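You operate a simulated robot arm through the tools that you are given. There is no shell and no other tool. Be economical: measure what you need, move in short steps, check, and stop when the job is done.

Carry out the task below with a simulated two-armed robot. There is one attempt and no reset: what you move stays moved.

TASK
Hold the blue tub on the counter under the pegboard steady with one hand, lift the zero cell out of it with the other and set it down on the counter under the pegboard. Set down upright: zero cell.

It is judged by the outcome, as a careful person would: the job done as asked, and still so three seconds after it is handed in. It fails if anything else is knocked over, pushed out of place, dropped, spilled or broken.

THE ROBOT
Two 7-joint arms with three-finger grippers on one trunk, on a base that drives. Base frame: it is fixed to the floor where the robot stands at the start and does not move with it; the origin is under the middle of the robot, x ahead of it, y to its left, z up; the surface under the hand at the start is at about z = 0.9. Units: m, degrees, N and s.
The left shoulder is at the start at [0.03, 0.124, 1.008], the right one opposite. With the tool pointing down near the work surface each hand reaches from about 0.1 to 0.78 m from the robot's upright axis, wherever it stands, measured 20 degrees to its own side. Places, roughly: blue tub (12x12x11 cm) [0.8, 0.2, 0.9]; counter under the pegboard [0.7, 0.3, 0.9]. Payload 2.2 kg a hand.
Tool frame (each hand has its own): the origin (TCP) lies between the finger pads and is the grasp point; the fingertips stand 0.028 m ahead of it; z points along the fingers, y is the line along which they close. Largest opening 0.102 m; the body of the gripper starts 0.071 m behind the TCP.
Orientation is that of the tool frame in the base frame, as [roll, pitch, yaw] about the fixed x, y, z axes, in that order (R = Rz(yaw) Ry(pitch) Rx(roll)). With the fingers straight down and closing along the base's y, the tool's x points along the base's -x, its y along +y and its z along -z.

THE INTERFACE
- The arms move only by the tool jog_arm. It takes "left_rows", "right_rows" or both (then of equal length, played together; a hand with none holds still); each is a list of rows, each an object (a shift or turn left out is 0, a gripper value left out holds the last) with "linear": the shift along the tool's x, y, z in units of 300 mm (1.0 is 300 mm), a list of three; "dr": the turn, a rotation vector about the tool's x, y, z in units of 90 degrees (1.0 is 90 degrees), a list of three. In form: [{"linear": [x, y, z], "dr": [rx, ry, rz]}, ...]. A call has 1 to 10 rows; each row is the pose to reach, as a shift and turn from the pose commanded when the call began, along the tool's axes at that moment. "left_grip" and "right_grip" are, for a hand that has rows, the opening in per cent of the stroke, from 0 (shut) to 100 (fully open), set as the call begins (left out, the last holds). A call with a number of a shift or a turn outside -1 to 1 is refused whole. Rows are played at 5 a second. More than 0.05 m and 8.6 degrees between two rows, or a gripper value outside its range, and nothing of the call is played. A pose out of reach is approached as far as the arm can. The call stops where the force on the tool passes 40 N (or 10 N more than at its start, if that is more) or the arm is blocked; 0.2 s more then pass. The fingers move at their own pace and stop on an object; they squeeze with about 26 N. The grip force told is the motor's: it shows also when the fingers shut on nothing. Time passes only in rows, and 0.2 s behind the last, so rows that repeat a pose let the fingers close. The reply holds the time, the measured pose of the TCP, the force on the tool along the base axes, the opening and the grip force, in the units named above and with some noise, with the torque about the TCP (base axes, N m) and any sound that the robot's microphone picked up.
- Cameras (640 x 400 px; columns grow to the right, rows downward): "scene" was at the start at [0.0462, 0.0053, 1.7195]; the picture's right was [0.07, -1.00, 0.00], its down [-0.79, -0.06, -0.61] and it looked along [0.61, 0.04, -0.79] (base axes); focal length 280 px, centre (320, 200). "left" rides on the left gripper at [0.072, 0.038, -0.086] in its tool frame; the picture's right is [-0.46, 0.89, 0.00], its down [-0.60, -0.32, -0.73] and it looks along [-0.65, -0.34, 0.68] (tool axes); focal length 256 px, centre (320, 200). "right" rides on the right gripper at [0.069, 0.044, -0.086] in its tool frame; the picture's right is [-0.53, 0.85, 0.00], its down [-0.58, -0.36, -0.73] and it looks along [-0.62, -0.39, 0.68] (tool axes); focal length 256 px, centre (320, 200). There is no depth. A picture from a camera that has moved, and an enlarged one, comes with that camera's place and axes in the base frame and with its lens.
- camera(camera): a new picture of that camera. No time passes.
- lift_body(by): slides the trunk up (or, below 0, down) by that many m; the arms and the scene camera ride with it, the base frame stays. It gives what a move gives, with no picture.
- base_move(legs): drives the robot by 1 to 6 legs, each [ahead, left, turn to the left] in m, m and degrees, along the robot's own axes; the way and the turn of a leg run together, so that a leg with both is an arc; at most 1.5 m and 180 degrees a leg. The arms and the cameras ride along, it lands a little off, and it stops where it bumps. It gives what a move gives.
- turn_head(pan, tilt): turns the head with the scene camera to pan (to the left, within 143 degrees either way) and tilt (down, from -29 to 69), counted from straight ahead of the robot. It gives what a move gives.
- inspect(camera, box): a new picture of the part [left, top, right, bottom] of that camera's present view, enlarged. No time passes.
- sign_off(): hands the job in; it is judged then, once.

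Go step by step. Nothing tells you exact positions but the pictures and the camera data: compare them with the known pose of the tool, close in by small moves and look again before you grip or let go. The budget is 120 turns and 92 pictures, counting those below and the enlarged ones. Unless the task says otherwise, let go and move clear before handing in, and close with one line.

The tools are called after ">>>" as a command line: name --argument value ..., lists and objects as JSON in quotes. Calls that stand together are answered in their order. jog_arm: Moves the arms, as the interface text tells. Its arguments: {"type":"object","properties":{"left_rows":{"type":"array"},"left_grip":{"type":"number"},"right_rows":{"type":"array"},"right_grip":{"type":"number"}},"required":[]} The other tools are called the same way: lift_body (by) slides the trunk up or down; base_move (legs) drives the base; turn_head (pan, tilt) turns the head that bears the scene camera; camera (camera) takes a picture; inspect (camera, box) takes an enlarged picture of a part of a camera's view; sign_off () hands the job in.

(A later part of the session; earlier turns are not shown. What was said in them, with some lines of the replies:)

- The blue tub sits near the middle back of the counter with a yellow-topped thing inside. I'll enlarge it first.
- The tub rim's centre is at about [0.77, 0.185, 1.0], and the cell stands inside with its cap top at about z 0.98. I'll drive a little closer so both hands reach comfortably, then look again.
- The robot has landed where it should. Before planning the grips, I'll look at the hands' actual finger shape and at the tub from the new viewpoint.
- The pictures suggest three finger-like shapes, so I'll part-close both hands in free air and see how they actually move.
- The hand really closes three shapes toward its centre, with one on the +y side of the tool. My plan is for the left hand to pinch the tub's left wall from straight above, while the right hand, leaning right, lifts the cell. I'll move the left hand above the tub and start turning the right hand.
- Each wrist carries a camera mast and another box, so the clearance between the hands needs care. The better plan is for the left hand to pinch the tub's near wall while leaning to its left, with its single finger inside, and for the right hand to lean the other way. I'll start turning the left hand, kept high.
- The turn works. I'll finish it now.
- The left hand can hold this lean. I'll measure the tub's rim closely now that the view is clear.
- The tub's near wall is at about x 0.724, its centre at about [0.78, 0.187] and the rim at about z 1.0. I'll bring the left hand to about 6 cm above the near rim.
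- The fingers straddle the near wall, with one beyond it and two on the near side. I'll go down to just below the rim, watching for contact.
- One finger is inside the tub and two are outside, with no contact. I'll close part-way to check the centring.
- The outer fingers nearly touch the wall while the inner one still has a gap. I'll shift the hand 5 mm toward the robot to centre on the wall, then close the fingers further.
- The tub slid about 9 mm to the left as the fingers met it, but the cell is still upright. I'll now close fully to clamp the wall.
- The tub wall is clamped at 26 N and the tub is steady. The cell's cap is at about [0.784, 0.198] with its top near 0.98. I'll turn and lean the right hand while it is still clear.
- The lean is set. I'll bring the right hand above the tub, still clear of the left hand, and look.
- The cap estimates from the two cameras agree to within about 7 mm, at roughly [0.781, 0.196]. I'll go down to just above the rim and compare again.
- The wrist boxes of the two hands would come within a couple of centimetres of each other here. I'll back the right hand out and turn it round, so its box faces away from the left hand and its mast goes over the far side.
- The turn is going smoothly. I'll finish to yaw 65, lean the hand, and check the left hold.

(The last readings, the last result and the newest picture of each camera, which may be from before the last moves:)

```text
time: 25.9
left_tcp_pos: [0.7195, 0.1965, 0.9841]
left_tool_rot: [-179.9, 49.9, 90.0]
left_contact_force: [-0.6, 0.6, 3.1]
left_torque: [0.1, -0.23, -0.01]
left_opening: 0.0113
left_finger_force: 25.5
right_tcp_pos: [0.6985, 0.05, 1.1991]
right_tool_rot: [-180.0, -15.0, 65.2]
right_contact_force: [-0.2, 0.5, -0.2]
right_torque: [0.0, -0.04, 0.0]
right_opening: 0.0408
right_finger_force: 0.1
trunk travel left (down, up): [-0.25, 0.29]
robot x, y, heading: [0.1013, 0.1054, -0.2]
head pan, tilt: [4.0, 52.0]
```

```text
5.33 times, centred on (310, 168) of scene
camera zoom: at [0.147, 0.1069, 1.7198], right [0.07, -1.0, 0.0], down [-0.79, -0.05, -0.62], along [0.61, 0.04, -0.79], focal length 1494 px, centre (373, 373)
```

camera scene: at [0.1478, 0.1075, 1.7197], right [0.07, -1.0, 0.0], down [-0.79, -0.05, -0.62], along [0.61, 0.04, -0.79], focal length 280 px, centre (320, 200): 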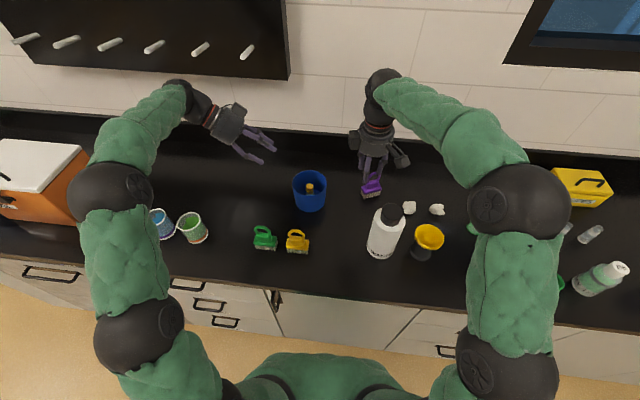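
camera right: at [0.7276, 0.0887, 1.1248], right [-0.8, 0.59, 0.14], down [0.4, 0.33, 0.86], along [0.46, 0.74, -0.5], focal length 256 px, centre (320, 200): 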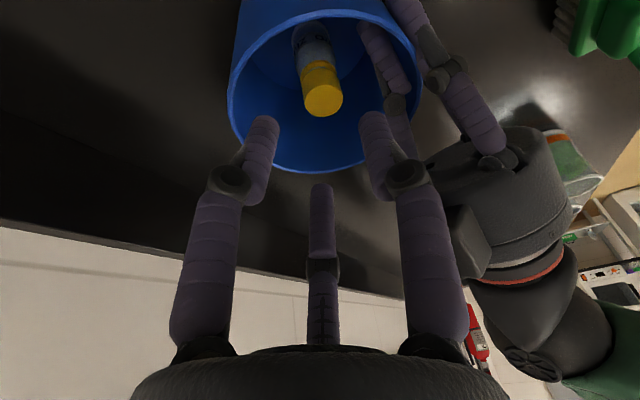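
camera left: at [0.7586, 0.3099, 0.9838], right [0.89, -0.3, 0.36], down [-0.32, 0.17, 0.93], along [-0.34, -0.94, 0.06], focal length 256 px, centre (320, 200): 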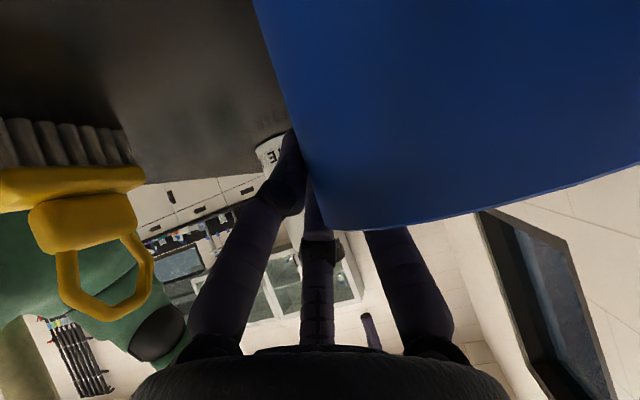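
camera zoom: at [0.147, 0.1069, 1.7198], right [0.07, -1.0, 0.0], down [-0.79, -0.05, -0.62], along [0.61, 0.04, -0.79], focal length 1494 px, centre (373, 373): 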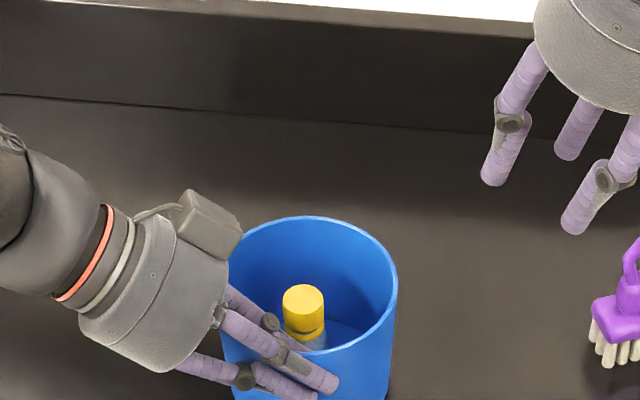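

The tub hasn't moved and the hold is steady. I'll bring the right hand in along its leaned axis to just above the rim.

>>> jog_arm --right_rows '[{"linear": [0.112, 0.013, 0.075]}, {"linear": [0.224, 0.026, 0.15]}, {"linear": [0.335, 0.039, 0.225]}, {"linear": [0.335, 0.039, 0.338]}, {"linear": [0.335, 0.039, 0.45]}, {"linear": [0.335, 0.039, 0.563]}, {"linear": [0.335, 0.039, 0.563]}]'

>>> camera --camera "right"

>>> inspect --camera "scene" --box '[260, 130, 360, 205]'

```text
time: 27.5
left_tcp_pos: [0.7191, 0.1957, 0.9844]
left_tool_rot: [179.9, 49.9, 90.0]
left_contact_force: [-0.4, -0.6, 3.0]
left_torque: [0.05, -0.26, 0.01]
left_opening: 0.0112
left_finger_force: 26.1
right_tcp_pos: [0.7648, 0.1709, 1.0612]
right_tool_rot: [-180.0, -15.0, 65.2]
right_contact_force: [-0.1, 0.4, 0.4]
right_torque: [0.01, 0.0, 0.03]
right_opening: 0.0406
right_finger_force: 0.0
trunk travel left (down, up): [-0.25, 0.29]
robot x, y, heading: [0.1014, 0.1019, -0.0]
head pan, tilt: [4.0, 52.0]
```

```text
57 pictures are left
camera right: at [0.8221, 0.1935, 1.1622], right [0.55, -0.82, -0.14], down [-0.64, -0.53, 0.56], along [-0.53, -0.22, -0.82], focal length 256 px, centre (320, 200)
```

right: 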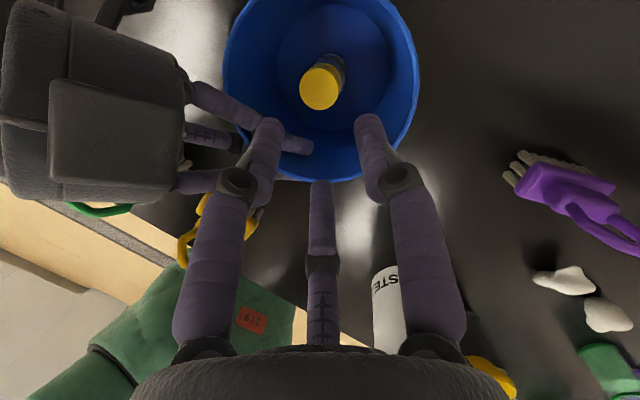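

```text
5.33 times, centred on (310, 168) of scene
camera zoom: at [0.1473, 0.1068, 1.7198], right [0.07, -1.0, 0.0], down [-0.79, -0.05, -0.62], along [0.61, 0.04, -0.79], focal length 1494 px, centre (373, 373)
```

zoom: 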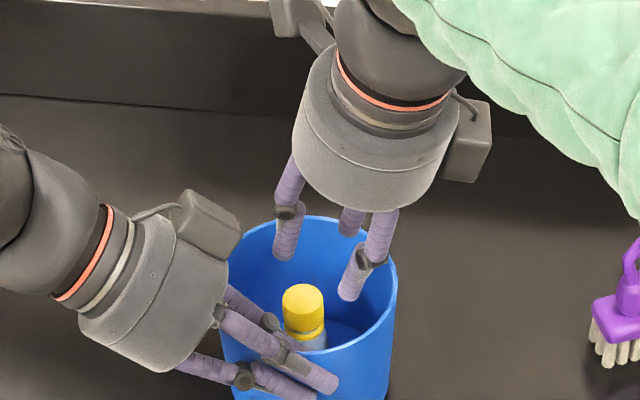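

The cap is at about [0.779, 0.196] in both views, and the hand's axis points at it. I'll go down halfway first and check the clearances.

>>> jog_arm --right_rows '[{"linear": [0.003, 0.003, 0.07]}, {"linear": [0.006, 0.006, 0.14]}, {"linear": [0.008, 0.008, 0.2]}, {"linear": [0.008, 0.008, 0.2]}]'

>>> camera --camera "right"

>>> inspect --camera "scene" --box '[260, 130, 360, 205]'

```text
time: 28.5
left_tcp_pos: [0.7206, 0.1978, 0.9843]
left_tool_rot: [179.9, 49.9, 90.0]
left_contact_force: [-0.9, 0.5, 2.8]
left_torque: [0.08, -0.27, 0.0]
left_opening: 0.0112
left_finger_force: 26.5
right_tcp_pos: [0.7771, 0.1874, 1.0058]
right_tool_rot: [-179.9, -15.0, 65.1]
right_contact_force: [0.8, 0.5, -0.1]
right_torque: [0.05, 0.02, 0.03]
right_opening: 0.0409
right_finger_force: 0.0
trunk travel left (down, up): [-0.25, 0.29]
robot x, y, heading: [0.106, 0.1017, -0.3]
head pan, tilt: [4.0, 52.0]
```

```text
55 pictures are left
camera right: at [0.8348, 0.2095, 1.1058], right [0.55, -0.82, -0.14], down [-0.64, -0.52, 0.56], along [-0.53, -0.22, -0.82], focal length 256 px, centre (320, 200)
```

right: 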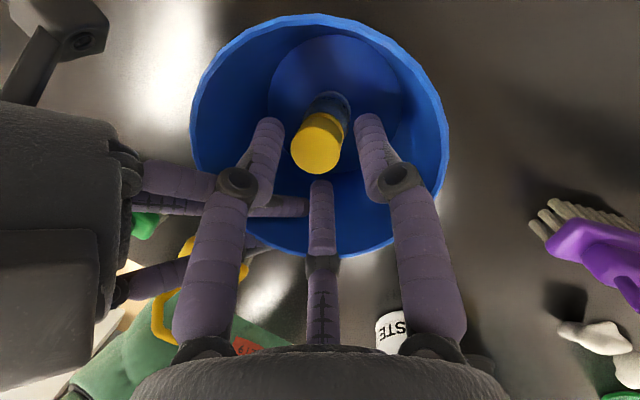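

```text
5.33 times, centred on (310, 168) of scene
camera zoom: at [0.1472, 0.1067, 1.7198], right [0.07, -1.0, 0.0], down [-0.79, -0.05, -0.62], along [0.61, 0.04, -0.79], focal length 1494 px, centre (373, 373)
```

zoom: 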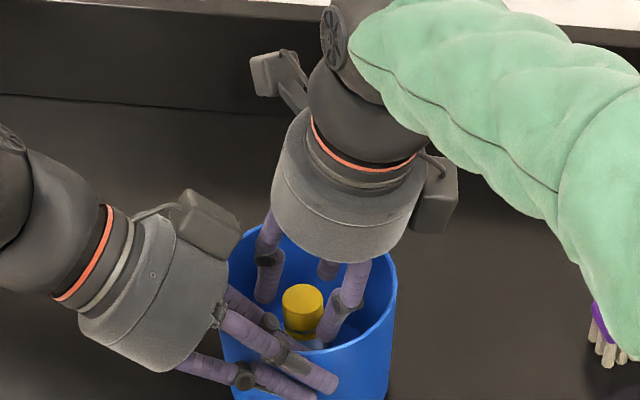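

Good alignment, and the clearances are fine. I'll go down the rest of the way so the fingers surround the cap.

>>> jog_arm --right_rows '[{"linear": [-0.003, -0.002, 0.05]}, {"linear": [-0.006, -0.004, 0.1]}, {"linear": [-0.01, -0.006, 0.148]}, {"linear": [-0.01, -0.006, 0.148]}]'

>>> camera --camera "right"

>>> inspect --camera "scene" --box '[260, 130, 360, 205]'

```text
time: 29.5
left_tcp_pos: [0.7194, 0.1972, 0.9844]
left_tool_rot: [179.9, 49.9, 90.1]
left_contact_force: [-0.5, -0.2, 2.2]
left_torque: [0.11, -0.29, 0.0]
left_opening: 0.0111
left_finger_force: 26.2
right_tcp_pos: [0.7804, 0.1962, 0.9623]
right_tool_rot: [179.9, -15.0, 65.2]
right_contact_force: [0.0, 0.4, 0.1]
right_torque: [-0.04, 0.03, 0.0]
right_opening: 0.0407
right_finger_force: 0.0
trunk travel left (down, up): [-0.25, 0.29]
robot x, y, heading: [0.1026, 0.1023, -0.1]
head pan, tilt: [4.0, 52.0]
```

```text
53 pictures are left
camera right: at [0.8375, 0.2177, 1.0616], right [0.55, -0.82, -0.14], down [-0.64, -0.53, 0.56], along [-0.53, -0.22, -0.82], focal length 256 px, centre (320, 200)
```

right: 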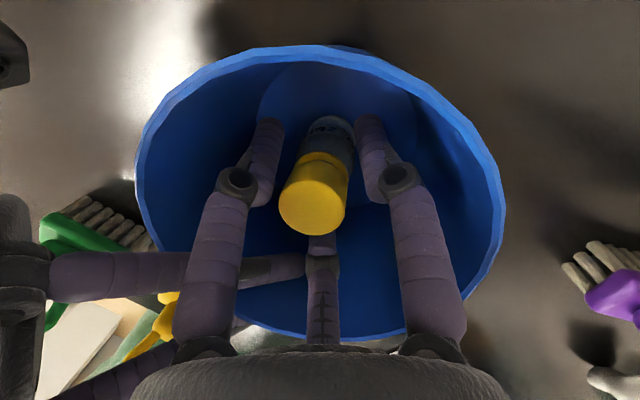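

```text
5.33 times, centred on (310, 168) of scene
camera zoom: at [0.1472, 0.1068, 1.7198], right [0.07, -1.0, 0.0], down [-0.79, -0.05, -0.62], along [0.61, 0.04, -0.79], focal length 1494 px, centre (373, 373)
```

zoom: 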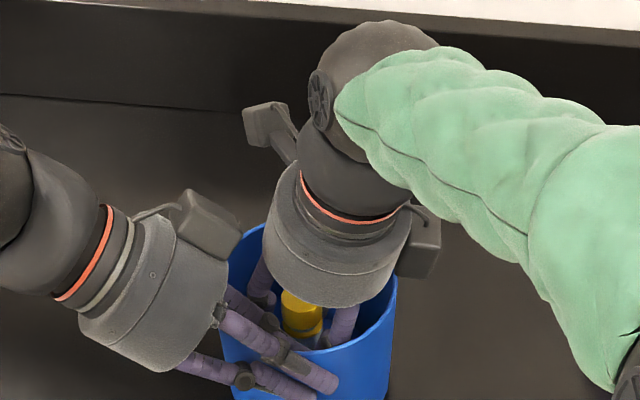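

The cap is between the fingers, off-centre by only about 3 mm. I'll nudge across and close on it.

>>> jog_arm --right_rows '[{"linear": [0.005, -0.008, 0]}, {"linear": [0.005, -0.008, 0]}]'

>>> jog_arm --right_rows '[{"linear": [0, 0, 0]}, {"linear": [0, 0, 0]}, {"linear": [0, 0, 0]}]' --right_grip 0

>>> camera --camera "right"

```text
time: 30.1
left_tcp_pos: [0.721, 0.1981, 0.9844]
left_tool_rot: [179.8, 49.9, 90.1]
left_contact_force: [-0.7, 0.2, 2.6]
left_torque: [0.13, -0.27, 0.01]
left_opening: 0.011
left_finger_force: 26.0
right_tcp_pos: [0.7777, 0.1961, 0.9642]
right_tool_rot: [180.0, -15.0, 65.2]
right_contact_force: [-0.6, -0.2, 0.0]
right_torque: [0.0, 0.0, 0.0]
right_opening: 0.0409
right_finger_force: 0.0
trunk travel left (down, up): [-0.25, 0.29]
robot x, y, heading: [0.0985, 0.1039, -0.2]
head pan, tilt: [4.0, 52.0]
```

```text
time: 30.9
left_tcp_pos: [0.7198, 0.1972, 0.9844]
left_tool_rot: [179.9, 49.8, 90.2]
left_contact_force: [0.6, 0.8, 1.3]
left_torque: [0.18, -0.31, 0.08]
left_opening: 0.0112
left_finger_force: 25.9
right_tcp_pos: [0.7779, 0.1967, 0.9625]
right_tool_rot: [179.9, -15.0, 65.2]
right_contact_force: [-0.1, -0.5, 1.0]
right_torque: [-0.02, 0.04, -0.01]
right_opening: 0.0328
right_finger_force: 25.8
trunk travel left (down, up): [-0.25, 0.29]
robot x, y, heading: [0.1004, 0.1065, -0.4]
head pan, tilt: [4.0, 52.0]
```

```text
51 pictures are left
camera right: at [0.8354, 0.2199, 1.0632], right [0.55, -0.82, -0.14], down [-0.64, -0.53, 0.56], along [-0.53, -0.22, -0.82], focal length 256 px, centre (320, 200)
```

right: 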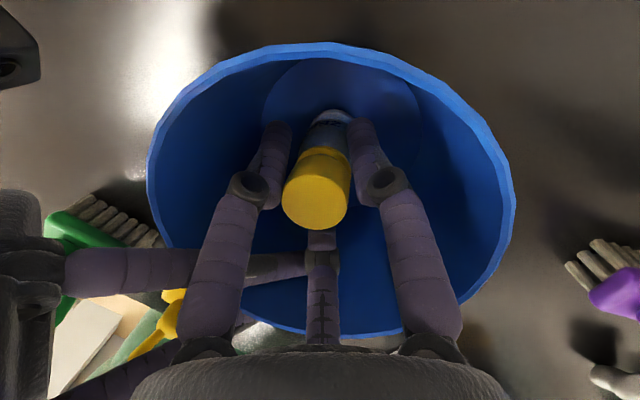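

The cell is gripped with the fingers stopped at 33 mm and 26 N. I'll lift straight up slowly, keeping the left hold.

>>> jog_arm --right_rows '[{"linear": [0.013, 0, -0.048]}, {"linear": [0.026, 0, -0.097]}, {"linear": [0.026, 0, -0.097]}]'

>>> camera --camera "right"

>>> inspect --camera "scene" --box '[260, 130, 360, 205]'

```text
time: 31.7
left_tcp_pos: [0.7195, 0.197, 0.9846]
left_tool_rot: [179.8, 49.8, 90.0]
left_contact_force: [-0.3, 1.0, 3.9]
left_torque: [0.12, -0.27, 0.07]
left_opening: 0.0111
left_finger_force: 25.8
right_tcp_pos: [0.7791, 0.1985, 0.9929]
right_tool_rot: [-180.0, -15.1, 65.1]
right_contact_force: [-0.2, 1.4, -0.1]
right_torque: [-0.01, 0.01, -0.02]
right_opening: 0.0328
right_finger_force: 25.5
trunk travel left (down, up): [-0.25, 0.29]
robot x, y, heading: [0.1008, 0.0992, -0.1]
head pan, tilt: [4.0, 52.0]
```

```text
50 pictures are left
camera right: at [0.8365, 0.2207, 1.0931], right [0.55, -0.82, -0.14], down [-0.64, -0.53, 0.56], along [-0.53, -0.22, -0.82], focal length 256 px, centre (320, 200)
```

right: 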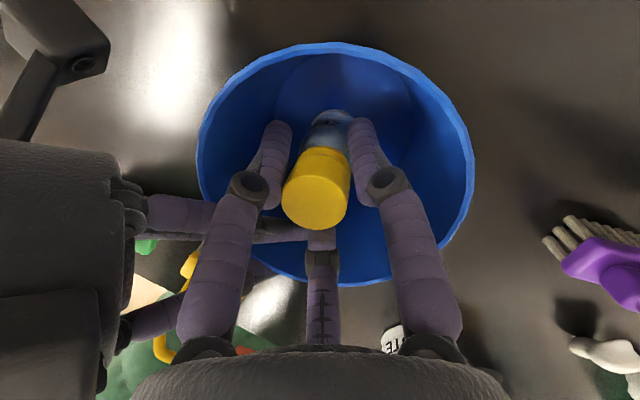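

```text
5.33 times, centred on (310, 168) of scene
camera zoom: at [0.1473, 0.1069, 1.7198], right [0.07, -1.0, 0.0], down [-0.79, -0.05, -0.62], along [0.61, 0.04, -0.79], focal length 1494 px, centre (373, 373)
```

zoom: 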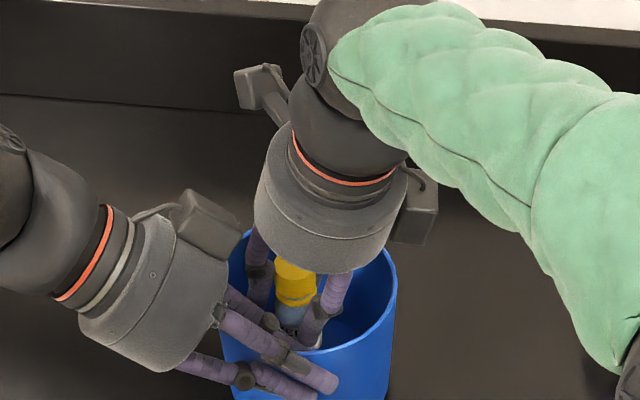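

The cell comes up with the hand and the tub stays put. I'll lift it clear of the rim.

>>> jog_arm --right_rows '[{"linear": [0.026, 0, -0.097]}, {"linear": [0.052, 0, -0.193]}, {"linear": [0.078, 0, -0.29]}, {"linear": [0.104, 0, -0.386]}, {"linear": [0.121, 0, -0.45]}, {"linear": [0.121, 0, -0.45]}]'

>>> camera --camera "scene"

>>> inspect --camera "scene" --box '[240, 90, 400, 210]'

```text
time: 33.1
left_tcp_pos: [0.7225, 0.1968, 0.9842]
left_tool_rot: [179.9, 49.9, 90.1]
left_contact_force: [0.4, 0.4, 2.4]
left_torque: [0.11, -0.31, 0.04]
left_opening: 0.0111
left_finger_force: 25.9
right_tcp_pos: [0.7788, 0.199, 1.1322]
right_tool_rot: [179.9, -15.0, 65.2]
right_contact_force: [0.2, -0.3, -1.9]
right_torque: [-0.02, -0.01, 0.01]
right_opening: 0.0328
right_finger_force: 25.4
trunk travel left (down, up): [-0.25, 0.29]
robot x, y, heading: [0.1031, 0.1035, -0.5]
head pan, tilt: [4.0, 52.0]
```

```text
48 pictures are left
camera scene: at [0.1473, 0.1068, 1.7198], right [0.07, -1.0, 0.0], down [-0.79, -0.05, -0.62], along [0.61, 0.04, -0.79], focal length 280 px, centre (320, 200)
```

scene: 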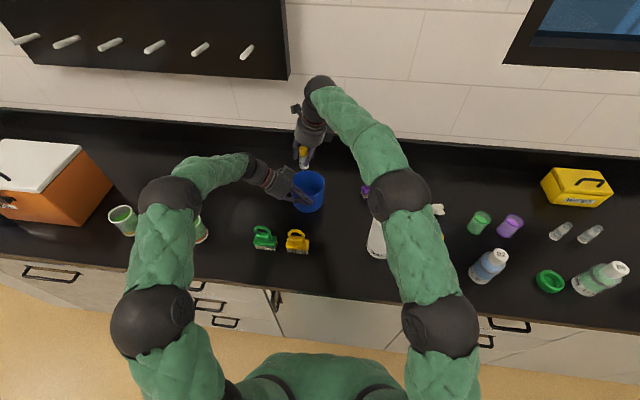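

```text
3.33 times, centred on (320, 150) of scene
camera zoom: at [0.1473, 0.1068, 1.7198], right [0.07, -1.0, 0.0], down [-0.79, -0.05, -0.62], along [0.61, 0.04, -0.79], focal length 934 px, centre (320, 367)
```

zoom: 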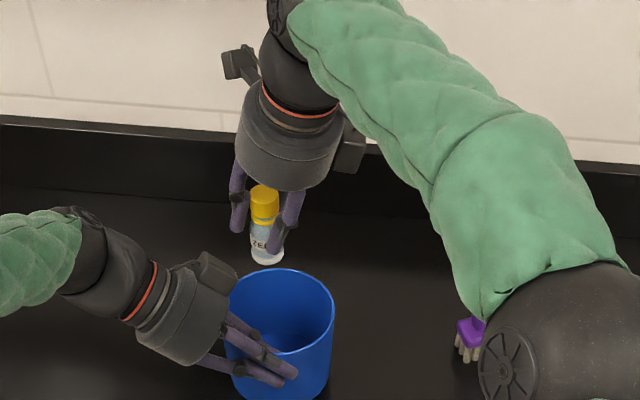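

The zero cell is out and upright. I'll carry it to the open counter to the right of the tub, about [0.72, 0.06], and lower it to about 4 cm above the surface.

>>> jog_arm --right_rows '[{"linear": [-0.122, 0.004, -0.033]}, {"linear": [-0.243, 0.008, -0.065]}, {"linear": [-0.365, 0.011, -0.098]}, {"linear": [-0.486, 0.015, -0.13]}, {"linear": [-0.515, 0.015, -0.024]}, {"linear": [-0.543, 0.015, 0.083]}, {"linear": [-0.572, 0.015, 0.189]}, {"linear": [-0.6, 0.015, 0.295]}, {"linear": [-0.6, 0.015, 0.295]}]'

>>> camera --camera "right"

>>> inspect --camera "scene" --box '[270, 130, 430, 250]'

>>> camera --camera "left"

```text
time: 35.1
left_tcp_pos: [0.7208, 0.1968, 0.9841]
left_tool_rot: [179.9, 50.0, 90.0]
left_contact_force: [-0.5, 0.5, 3.7]
left_torque: [0.18, -0.31, 0.06]
left_opening: 0.0109
left_finger_force: 26.0
right_tcp_pos: [0.7195, 0.0609, 1.0008]
right_tool_rot: [179.9, -15.0, 65.2]
right_contact_force: [1.3, -0.1, -0.7]
right_torque: [-0.01, 0.0, 0.03]
right_opening: 0.0327
right_finger_force: 25.7
trunk travel left (down, up): [-0.25, 0.29]
robot x, y, heading: [0.1032, 0.1056, -0.2]
head pan, tilt: [4.0, 52.0]
```

```text
46 pictures are left
camera right: at [0.7778, 0.0833, 1.1006], right [0.55, -0.82, -0.14], down [-0.64, -0.53, 0.56], along [-0.53, -0.22, -0.82], focal length 256 px, centre (320, 200)
```

right: 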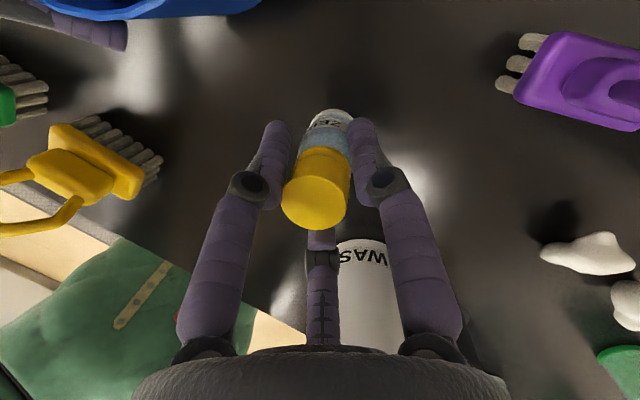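

```text
3.33 times, centred on (350, 190) of scene
camera zoom: at [0.1473, 0.1069, 1.7198], right [0.07, -1.0, 0.0], down [-0.79, -0.05, -0.62], along [0.61, 0.04, -0.79], focal length 934 px, centre (220, 233)
```

zoom: 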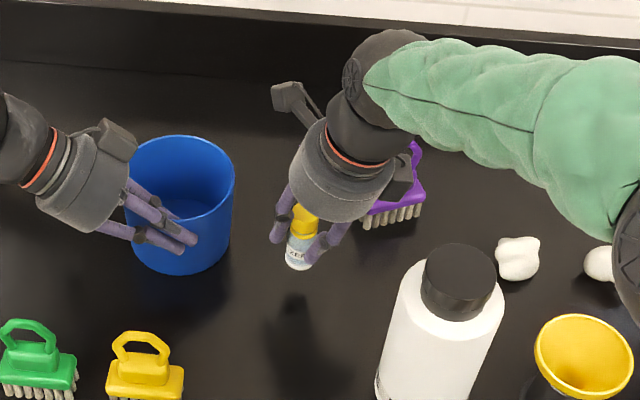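

```text
44 pictures are left
camera left: at [0.7585, 0.31, 0.9841], right [0.89, -0.3, 0.36], down [-0.32, 0.17, 0.93], along [-0.34, -0.94, 0.06], focal length 256 px, centre (320, 200)
```

left: 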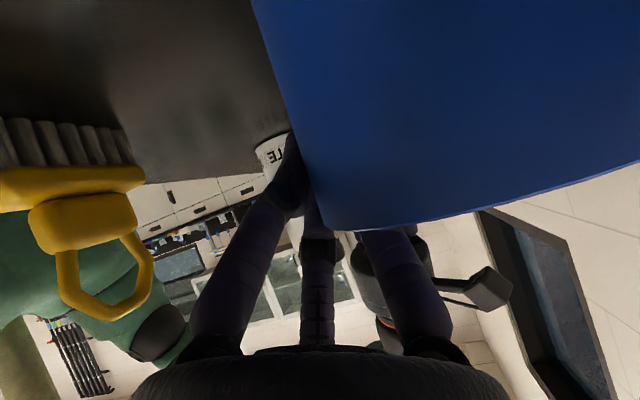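

The path is clear and the cell sits in the grip just as it did in the tub. I'll lower it to just above the surface.

>>> jog_arm --right_rows '[{"linear": [-0.014, 0, 0.053]}, {"linear": [-0.029, 0, 0.106]}, {"linear": [-0.029, 0, 0.106]}]'

>>> jog_arm --right_rows '[{"linear": [-0.0026, 0, 0.0097]}, {"linear": [-0.0026, 0, 0.0097]}]'

>>> jog_arm --right_rows '[{"linear": [-0.0026, 0, 0.0097]}, {"linear": [-0.0026, 0, 0.0097]}]'

>>> inspect --camera "scene" --box '[310, 160, 390, 220]'

```text
time: 35.9
left_tcp_pos: [0.7201, 0.197, 0.9851]
left_tool_rot: [179.8, 49.9, 90.0]
left_contact_force: [0.1, 0.2, 3.4]
left_torque: [0.14, -0.27, 0.03]
left_opening: 0.0112
left_finger_force: 25.4
right_tcp_pos: [0.7182, 0.0599, 0.9665]
right_tool_rot: [180.0, -15.0, 65.2]
right_contact_force: [0.9, 0.3, -0.2]
right_torque: [-0.04, 0.0, -0.01]
right_opening: 0.0324
right_finger_force: 26.4
trunk travel left (down, up): [-0.25, 0.29]
robot x, y, heading: [0.1016, 0.0985, -0.2]
head pan, tilt: [4.0, 52.0]
```

```text
time: 36.5
left_tcp_pos: [0.7205, 0.1972, 0.9849]
left_tool_rot: [179.8, 49.9, 90.0]
left_contact_force: [-0.2, 0.7, 2.8]
left_torque: [0.13, -0.3, 0.01]
left_opening: 0.0109
left_finger_force: 26.1
right_tcp_pos: [0.7184, 0.0597, 0.9624]
right_tool_rot: [-180.0, -15.0, 65.2]
right_contact_force: [0.2, 0.1, 0.2]
right_torque: [0.02, -0.01, 0.02]
right_opening: 0.0325
right_finger_force: 26.3
trunk travel left (down, up): [-0.25, 0.29]
robot x, y, heading: [0.1037, 0.1038, -0.2]
head pan, tilt: [4.0, 52.0]
```

```text
time: 37.1
left_tcp_pos: [0.7206, 0.1966, 0.984]
left_tool_rot: [179.9, 49.9, 90.0]
left_contact_force: [0.4, 0.9, 2.5]
left_torque: [0.12, -0.28, 0.04]
left_opening: 0.0109
left_finger_force: 26.1
right_tcp_pos: [0.7185, 0.0598, 0.9608]
right_tool_rot: [179.9, -15.0, 65.2]
right_contact_force: [0.2, -0.6, -1.0]
right_torque: [0.0, 0.02, -0.05]
right_opening: 0.0325
right_finger_force: 26.1
trunk travel left (down, up): [-0.25, 0.29]
robot x, y, heading: [0.1005, 0.1024, -0.1]
head pan, tilt: [4.0, 52.0]
```

```text
6.67 times, centred on (350, 190) of scene
camera zoom: at [0.1472, 0.1068, 1.7198], right [0.07, -1.0, 0.0], down [-0.79, -0.05, -0.62], along [0.61, 0.04, -0.79], focal length 1868 px, centre (120, 267)
```

zoom: 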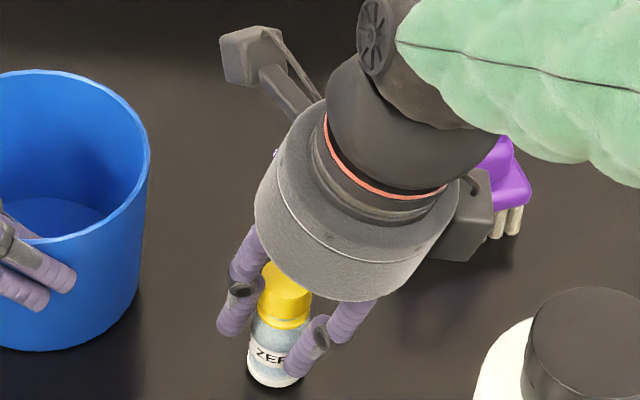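

It is nearly down, with no contact force yet. I'll continue in 2 mm steps.

>>> jog_arm --right_rows '[{"linear": [-0.0017, 0, 0.0065]}, {"linear": [-0.0017, 0, 0.0065]}]'

>>> jog_arm --right_rows '[{"linear": [-0.0017, 0, 0.0065]}, {"linear": [-0.0017, 0, 0.0065]}]'

```text
time: 37.7
left_tcp_pos: [0.7207, 0.1966, 0.9835]
left_tool_rot: [179.9, 50.0, 90.0]
left_contact_force: [-0.4, -0.7, 3.8]
left_torque: [0.13, -0.3, 0.04]
left_opening: 0.0109
left_finger_force: 25.9
right_tcp_pos: [0.7164, 0.0594, 0.9581]
right_tool_rot: [-179.9, -15.0, 65.2]
right_contact_force: [0.5, -0.2, -1.0]
right_torque: [0.02, -0.05, 0.02]
right_opening: 0.0324
right_finger_force: 26.0
trunk travel left (down, up): [-0.25, 0.29]
robot x, y, heading: [0.1017, 0.0998, -0.3]
head pan, tilt: [4.0, 52.0]
```

```text
time: 38.3
left_tcp_pos: [0.7192, 0.1971, 0.9834]
left_tool_rot: [180.0, 49.9, 89.9]
left_contact_force: [1.0, 0.1, 2.2]
left_torque: [0.05, -0.21, -0.01]
left_opening: 0.0109
left_finger_force: 25.6
right_tcp_pos: [0.7182, 0.0595, 0.9587]
right_tool_rot: [179.9, -15.1, 65.2]
right_contact_force: [-2.7, -1.0, 5.7]
right_torque: [-0.07, 0.11, -0.01]
right_opening: 0.0326
right_finger_force: 25.8
trunk travel left (down, up): [-0.25, 0.29]
robot x, y, heading: [0.0989, 0.1009, 0.0]
head pan, tilt: [4.0, 52.0]
```

There is contact: the cell stands on the counter with about 6 N on it. I'll check that it is upright before letting go.

>>> inspect --camera "scene" --box '[310, 160, 390, 220]'

>>> camera --camera "right"

```text
6.67 times, centred on (350, 190) of scene
camera zoom: at [0.1467, 0.1067, 1.7198], right [0.07, -1.0, 0.0], down [-0.79, -0.05, -0.62], along [0.61, 0.04, -0.79], focal length 1868 px, centre (120, 267)
```

zoom: 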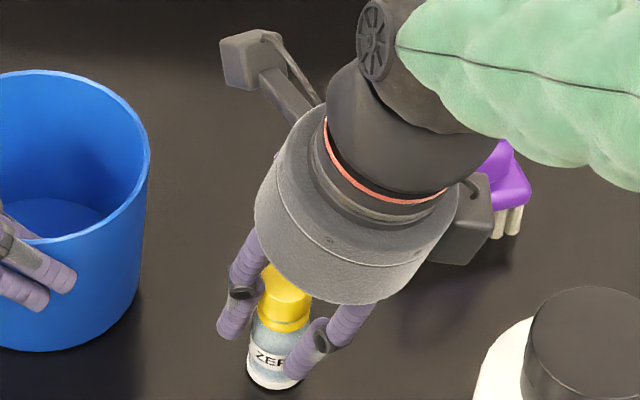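

```text
41 pictures are left
camera right: at [0.7756, 0.0822, 1.0591], right [0.55, -0.82, -0.14], down [-0.64, -0.52, 0.56], along [-0.53, -0.22, -0.82], focal length 256 px, centre (320, 200)
```

right: 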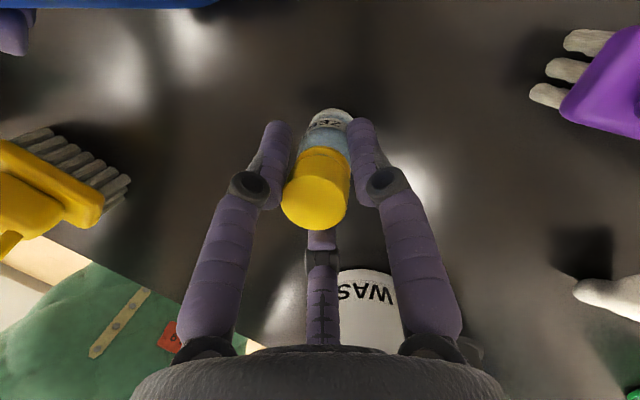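

It is upright, matching the vertical vanishing direction in the picture. I'll let go gently.

>>> jog_arm --right_rows '[{"linear": [0, 0, 0]}, {"linear": [0, 0, 0]}, {"linear": [0, 0, 0]}]' --right_grip 45

>>> camera --camera "right"

>>> inspect --camera "scene" --box '[310, 160, 390, 220]'

```text
time: 39.1
left_tcp_pos: [0.7216, 0.1966, 0.9841]
left_tool_rot: [179.9, 49.8, 89.9]
left_contact_force: [-1.6, 0.8, 3.1]
left_torque: [0.1, -0.25, 0.03]
left_opening: 0.0109
left_finger_force: 25.9
right_tcp_pos: [0.718, 0.0595, 0.9579]
right_tool_rot: [180.0, -15.1, 65.1]
right_contact_force: [0.0, -0.4, -0.3]
right_torque: [0.01, -0.03, 0.04]
right_opening: 0.0462
right_finger_force: 0.1
trunk travel left (down, up): [-0.25, 0.29]
robot x, y, heading: [0.0981, 0.1041, 0.1]
head pan, tilt: [4.0, 52.0]
```

```text
40 pictures are left
camera right: at [0.7754, 0.0823, 1.0581], right [0.55, -0.82, -0.14], down [-0.64, -0.53, 0.56], along [-0.53, -0.22, -0.82], focal length 256 px, centre (320, 200)
```

right: 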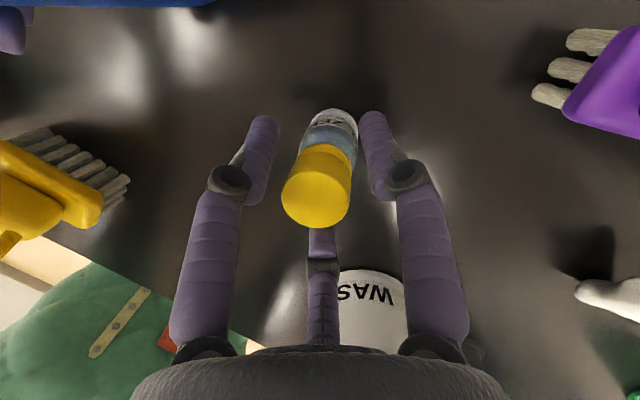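

```text
6.67 times, centred on (350, 190) of scene
camera zoom: at [0.147, 0.1067, 1.7198], right [0.07, -1.0, 0.0], down [-0.79, -0.05, -0.62], along [0.61, 0.04, -0.79], focal length 1868 px, centre (120, 267)
```

zoom: 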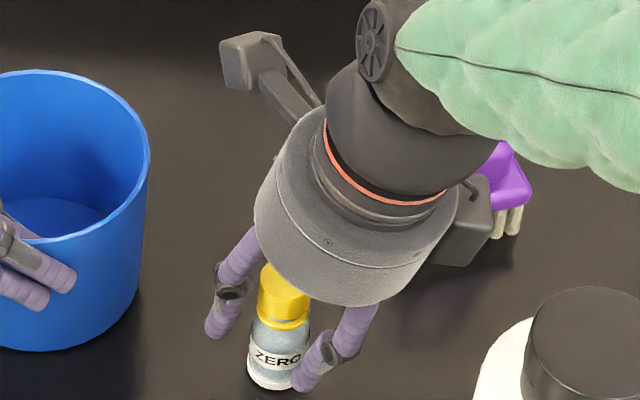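

Released, and the cell stands freely reading "ZERO". I'll open a bit more and withdraw along the fingers.

>>> jog_arm --right_rows '[{"linear": [0, 0, 0]}, {"linear": [0, 0, -0.06]}, {"linear": [0, 0, -0.14]}, {"linear": [0, 0, -0.26]}, {"linear": [0, 0, -0.4]}, {"linear": [0, 0, -0.55]}, {"linear": [0, 0, -0.7]}]' --right_grip 55

>>> camera --camera "scene"

```text
time: 40.7
left_tcp_pos: [0.7184, 0.1967, 0.9837]
left_tool_rot: [-179.9, 49.9, 90.0]
left_contact_force: [-1.3, -0.3, 3.5]
left_torque: [0.15, -0.24, 0.03]
left_opening: 0.0106
left_finger_force: 26.1
right_tcp_pos: [0.6926, 0.0107, 1.1615]
right_tool_rot: [-179.9, -15.0, 65.2]
right_contact_force: [0.0, 0.0, -0.6]
right_torque: [-0.05, 0.03, -0.02]
right_opening: 0.056
right_finger_force: 0.1
trunk travel left (down, up): [-0.25, 0.29]
robot x, y, heading: [0.1031, 0.1008, -0.2]
head pan, tilt: [4.0, 52.0]
```

```text
38 pictures are left
camera scene: at [0.1465, 0.1065, 1.7198], right [0.07, -1.0, 0.0], down [-0.79, -0.05, -0.62], along [0.61, 0.04, -0.79], focal length 280 px, centre (320, 200)
```

scene: 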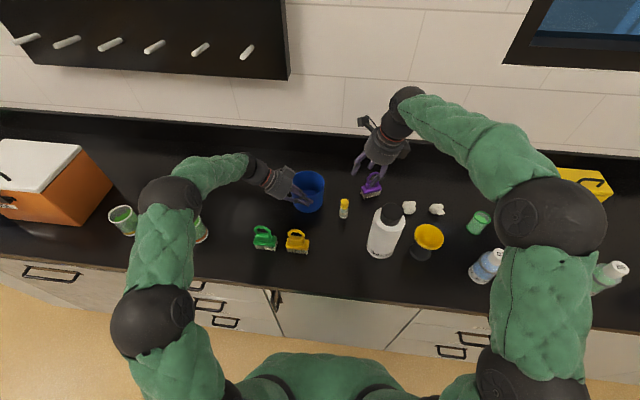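

The cell stands upright on the counter. Now I'll open the left hand to release the tub.

>>> jog_arm --left_rows '[{"linear": [0, 0, 0]}, {"linear": [0, 0, 0]}, {"linear": [0, 0, 0]}]' --left_grip 25

>>> jog_arm --left_rows '[{"linear": [0, 0, 0]}, {"linear": [0, 0, 0]}]' --left_grip 40

>>> inspect --camera "scene" --box '[270, 150, 370, 225]'

>>> camera --camera "left"

```text
time: 41.5
left_tcp_pos: [0.7212, 0.197, 0.9844]
left_tool_rot: [-180.0, 49.9, 90.2]
left_contact_force: [0.2, 0.0, -0.8]
left_torque: [0.01, 0.01, 0.0]
left_opening: 0.0252
left_finger_force: 0.0
right_tcp_pos: [0.6943, 0.0102, 1.1614]
right_tool_rot: [-180.0, -15.0, 65.2]
right_contact_force: [0.2, -0.5, 0.0]
right_torque: [0.01, 0.0, 0.03]
right_opening: 0.056
right_finger_force: 0.0
trunk travel left (down, up): [-0.25, 0.29]
robot x, y, heading: [0.1004, 0.1029, -0.4]
head pan, tilt: [4.0, 52.0]
```

```text
time: 42.1
left_tcp_pos: [0.7205, 0.196, 0.9835]
left_tool_rot: [180.0, 49.9, 90.2]
left_contact_force: [-0.2, 0.5, 0.2]
left_torque: [-0.01, 0.02, -0.03]
left_opening: 0.0409
left_finger_force: 0.1
right_tcp_pos: [0.6942, 0.0095, 1.1615]
right_tool_rot: [-179.9, -15.0, 65.2]
right_contact_force: [0.1, 0.1, 0.0]
right_torque: [-0.02, 0.0, 0.0]
right_opening: 0.0562
right_finger_force: 0.1
trunk travel left (down, up): [-0.25, 0.29]
robot x, y, heading: [0.0989, 0.1075, -0.2]
head pan, tilt: [4.0, 52.0]
```

```text
5.33 times, centred on (320, 188) of scene
camera zoom: at [0.1475, 0.1068, 1.7198], right [0.07, -1.0, 0.0], down [-0.79, -0.05, -0.62], along [0.61, 0.04, -0.79], focal length 1494 px, centre (320, 267)
```

zoom: 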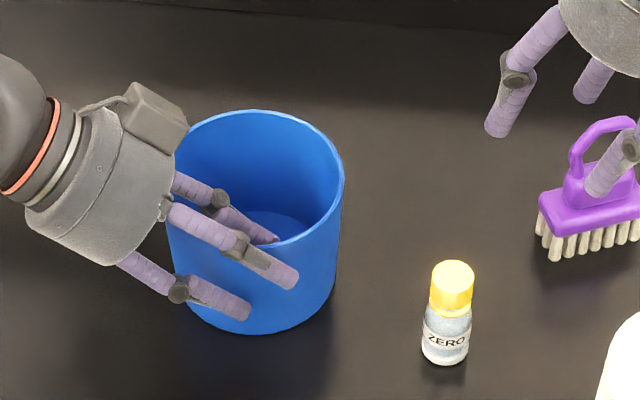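

```text
36 pictures are left
camera left: at [0.7586, 0.3099, 0.9839], right [0.89, -0.3, 0.36], down [-0.32, 0.17, 0.93], along [-0.34, -0.94, 0.06], focal length 256 px, centre (320, 200)
```

left: 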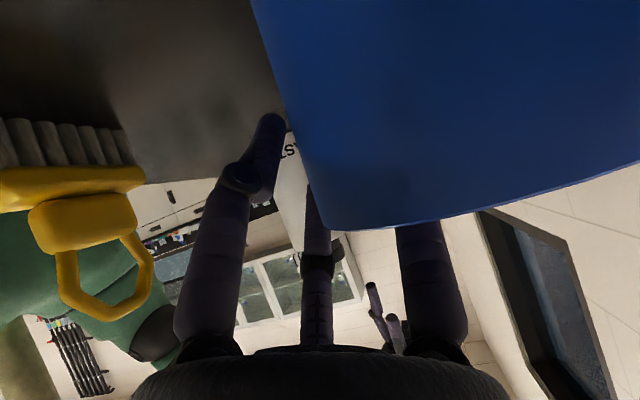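

Both fingers are clear of the wall and nothing is touching. I'll lift the left hand straight up and away.

>>> jog_arm --left_rows '[{"linear": [-0.045, 0, -0.038]}, {"linear": [-0.13, 0, -0.109]}, {"linear": [-0.24, 0, -0.2]}, {"linear": [-0.357, 0, -0.3]}, {"linear": [-0.4, 0, -0.45]}, {"linear": [-0.4, 0, -0.6]}]'

>>> camera --camera "scene"

>>> inspect --camera "scene" --box '[260, 150, 380, 240]'

```text
time: 43.5
left_tcp_pos: [0.7214, 0.2578, 1.192]
left_tool_rot: [-179.9, 50.1, 90.3]
left_contact_force: [0.1, -0.2, 0.2]
left_torque: [-0.01, -0.01, 0.02]
left_opening: 0.0407
left_finger_force: 0.1
right_tcp_pos: [0.6946, 0.0098, 1.1616]
right_tool_rot: [180.0, -14.9, 65.1]
right_contact_force: [0.1, -0.1, 0.6]
right_torque: [0.02, 0.0, -0.02]
right_opening: 0.056
right_finger_force: 0.0
trunk travel left (down, up): [-0.25, 0.29]
robot x, y, heading: [0.104, 0.1, -0.3]
head pan, tilt: [4.0, 52.0]
```

```text
35 pictures are left
camera scene: at [0.1474, 0.1076, 1.7197], right [0.07, -1.0, 0.0], down [-0.79, -0.05, -0.62], along [0.61, 0.04, -0.79], focal length 280 px, centre (320, 200)
```

scene: 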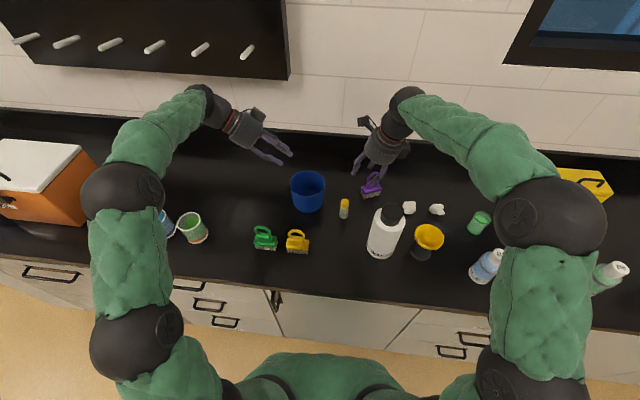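

```text
4.44 times, centred on (320, 195) of scene
camera zoom: at [0.1474, 0.1076, 1.7197], right [0.07, -1.0, 0.0], down [-0.79, -0.05, -0.62], along [0.61, 0.04, -0.79], focal length 1245 px, centre (320, 222)
```

zoom: 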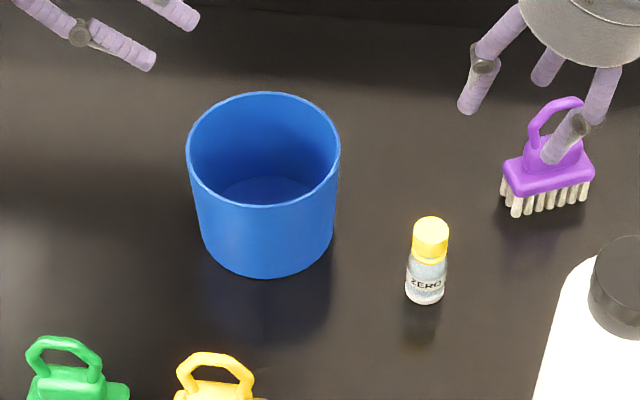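

The zero cell and the tub both stand upright on the counter, both hands are clear, and nothing else has moved. I'm handing the job in.

>>> sign_off

```text
The job is handed in.
```

The zero cell is out of the blue tub and standing upright on the counter, just to the right of the tub. The left hand held the tub during the lift; it had slid about 9 mm as that hand took hold.
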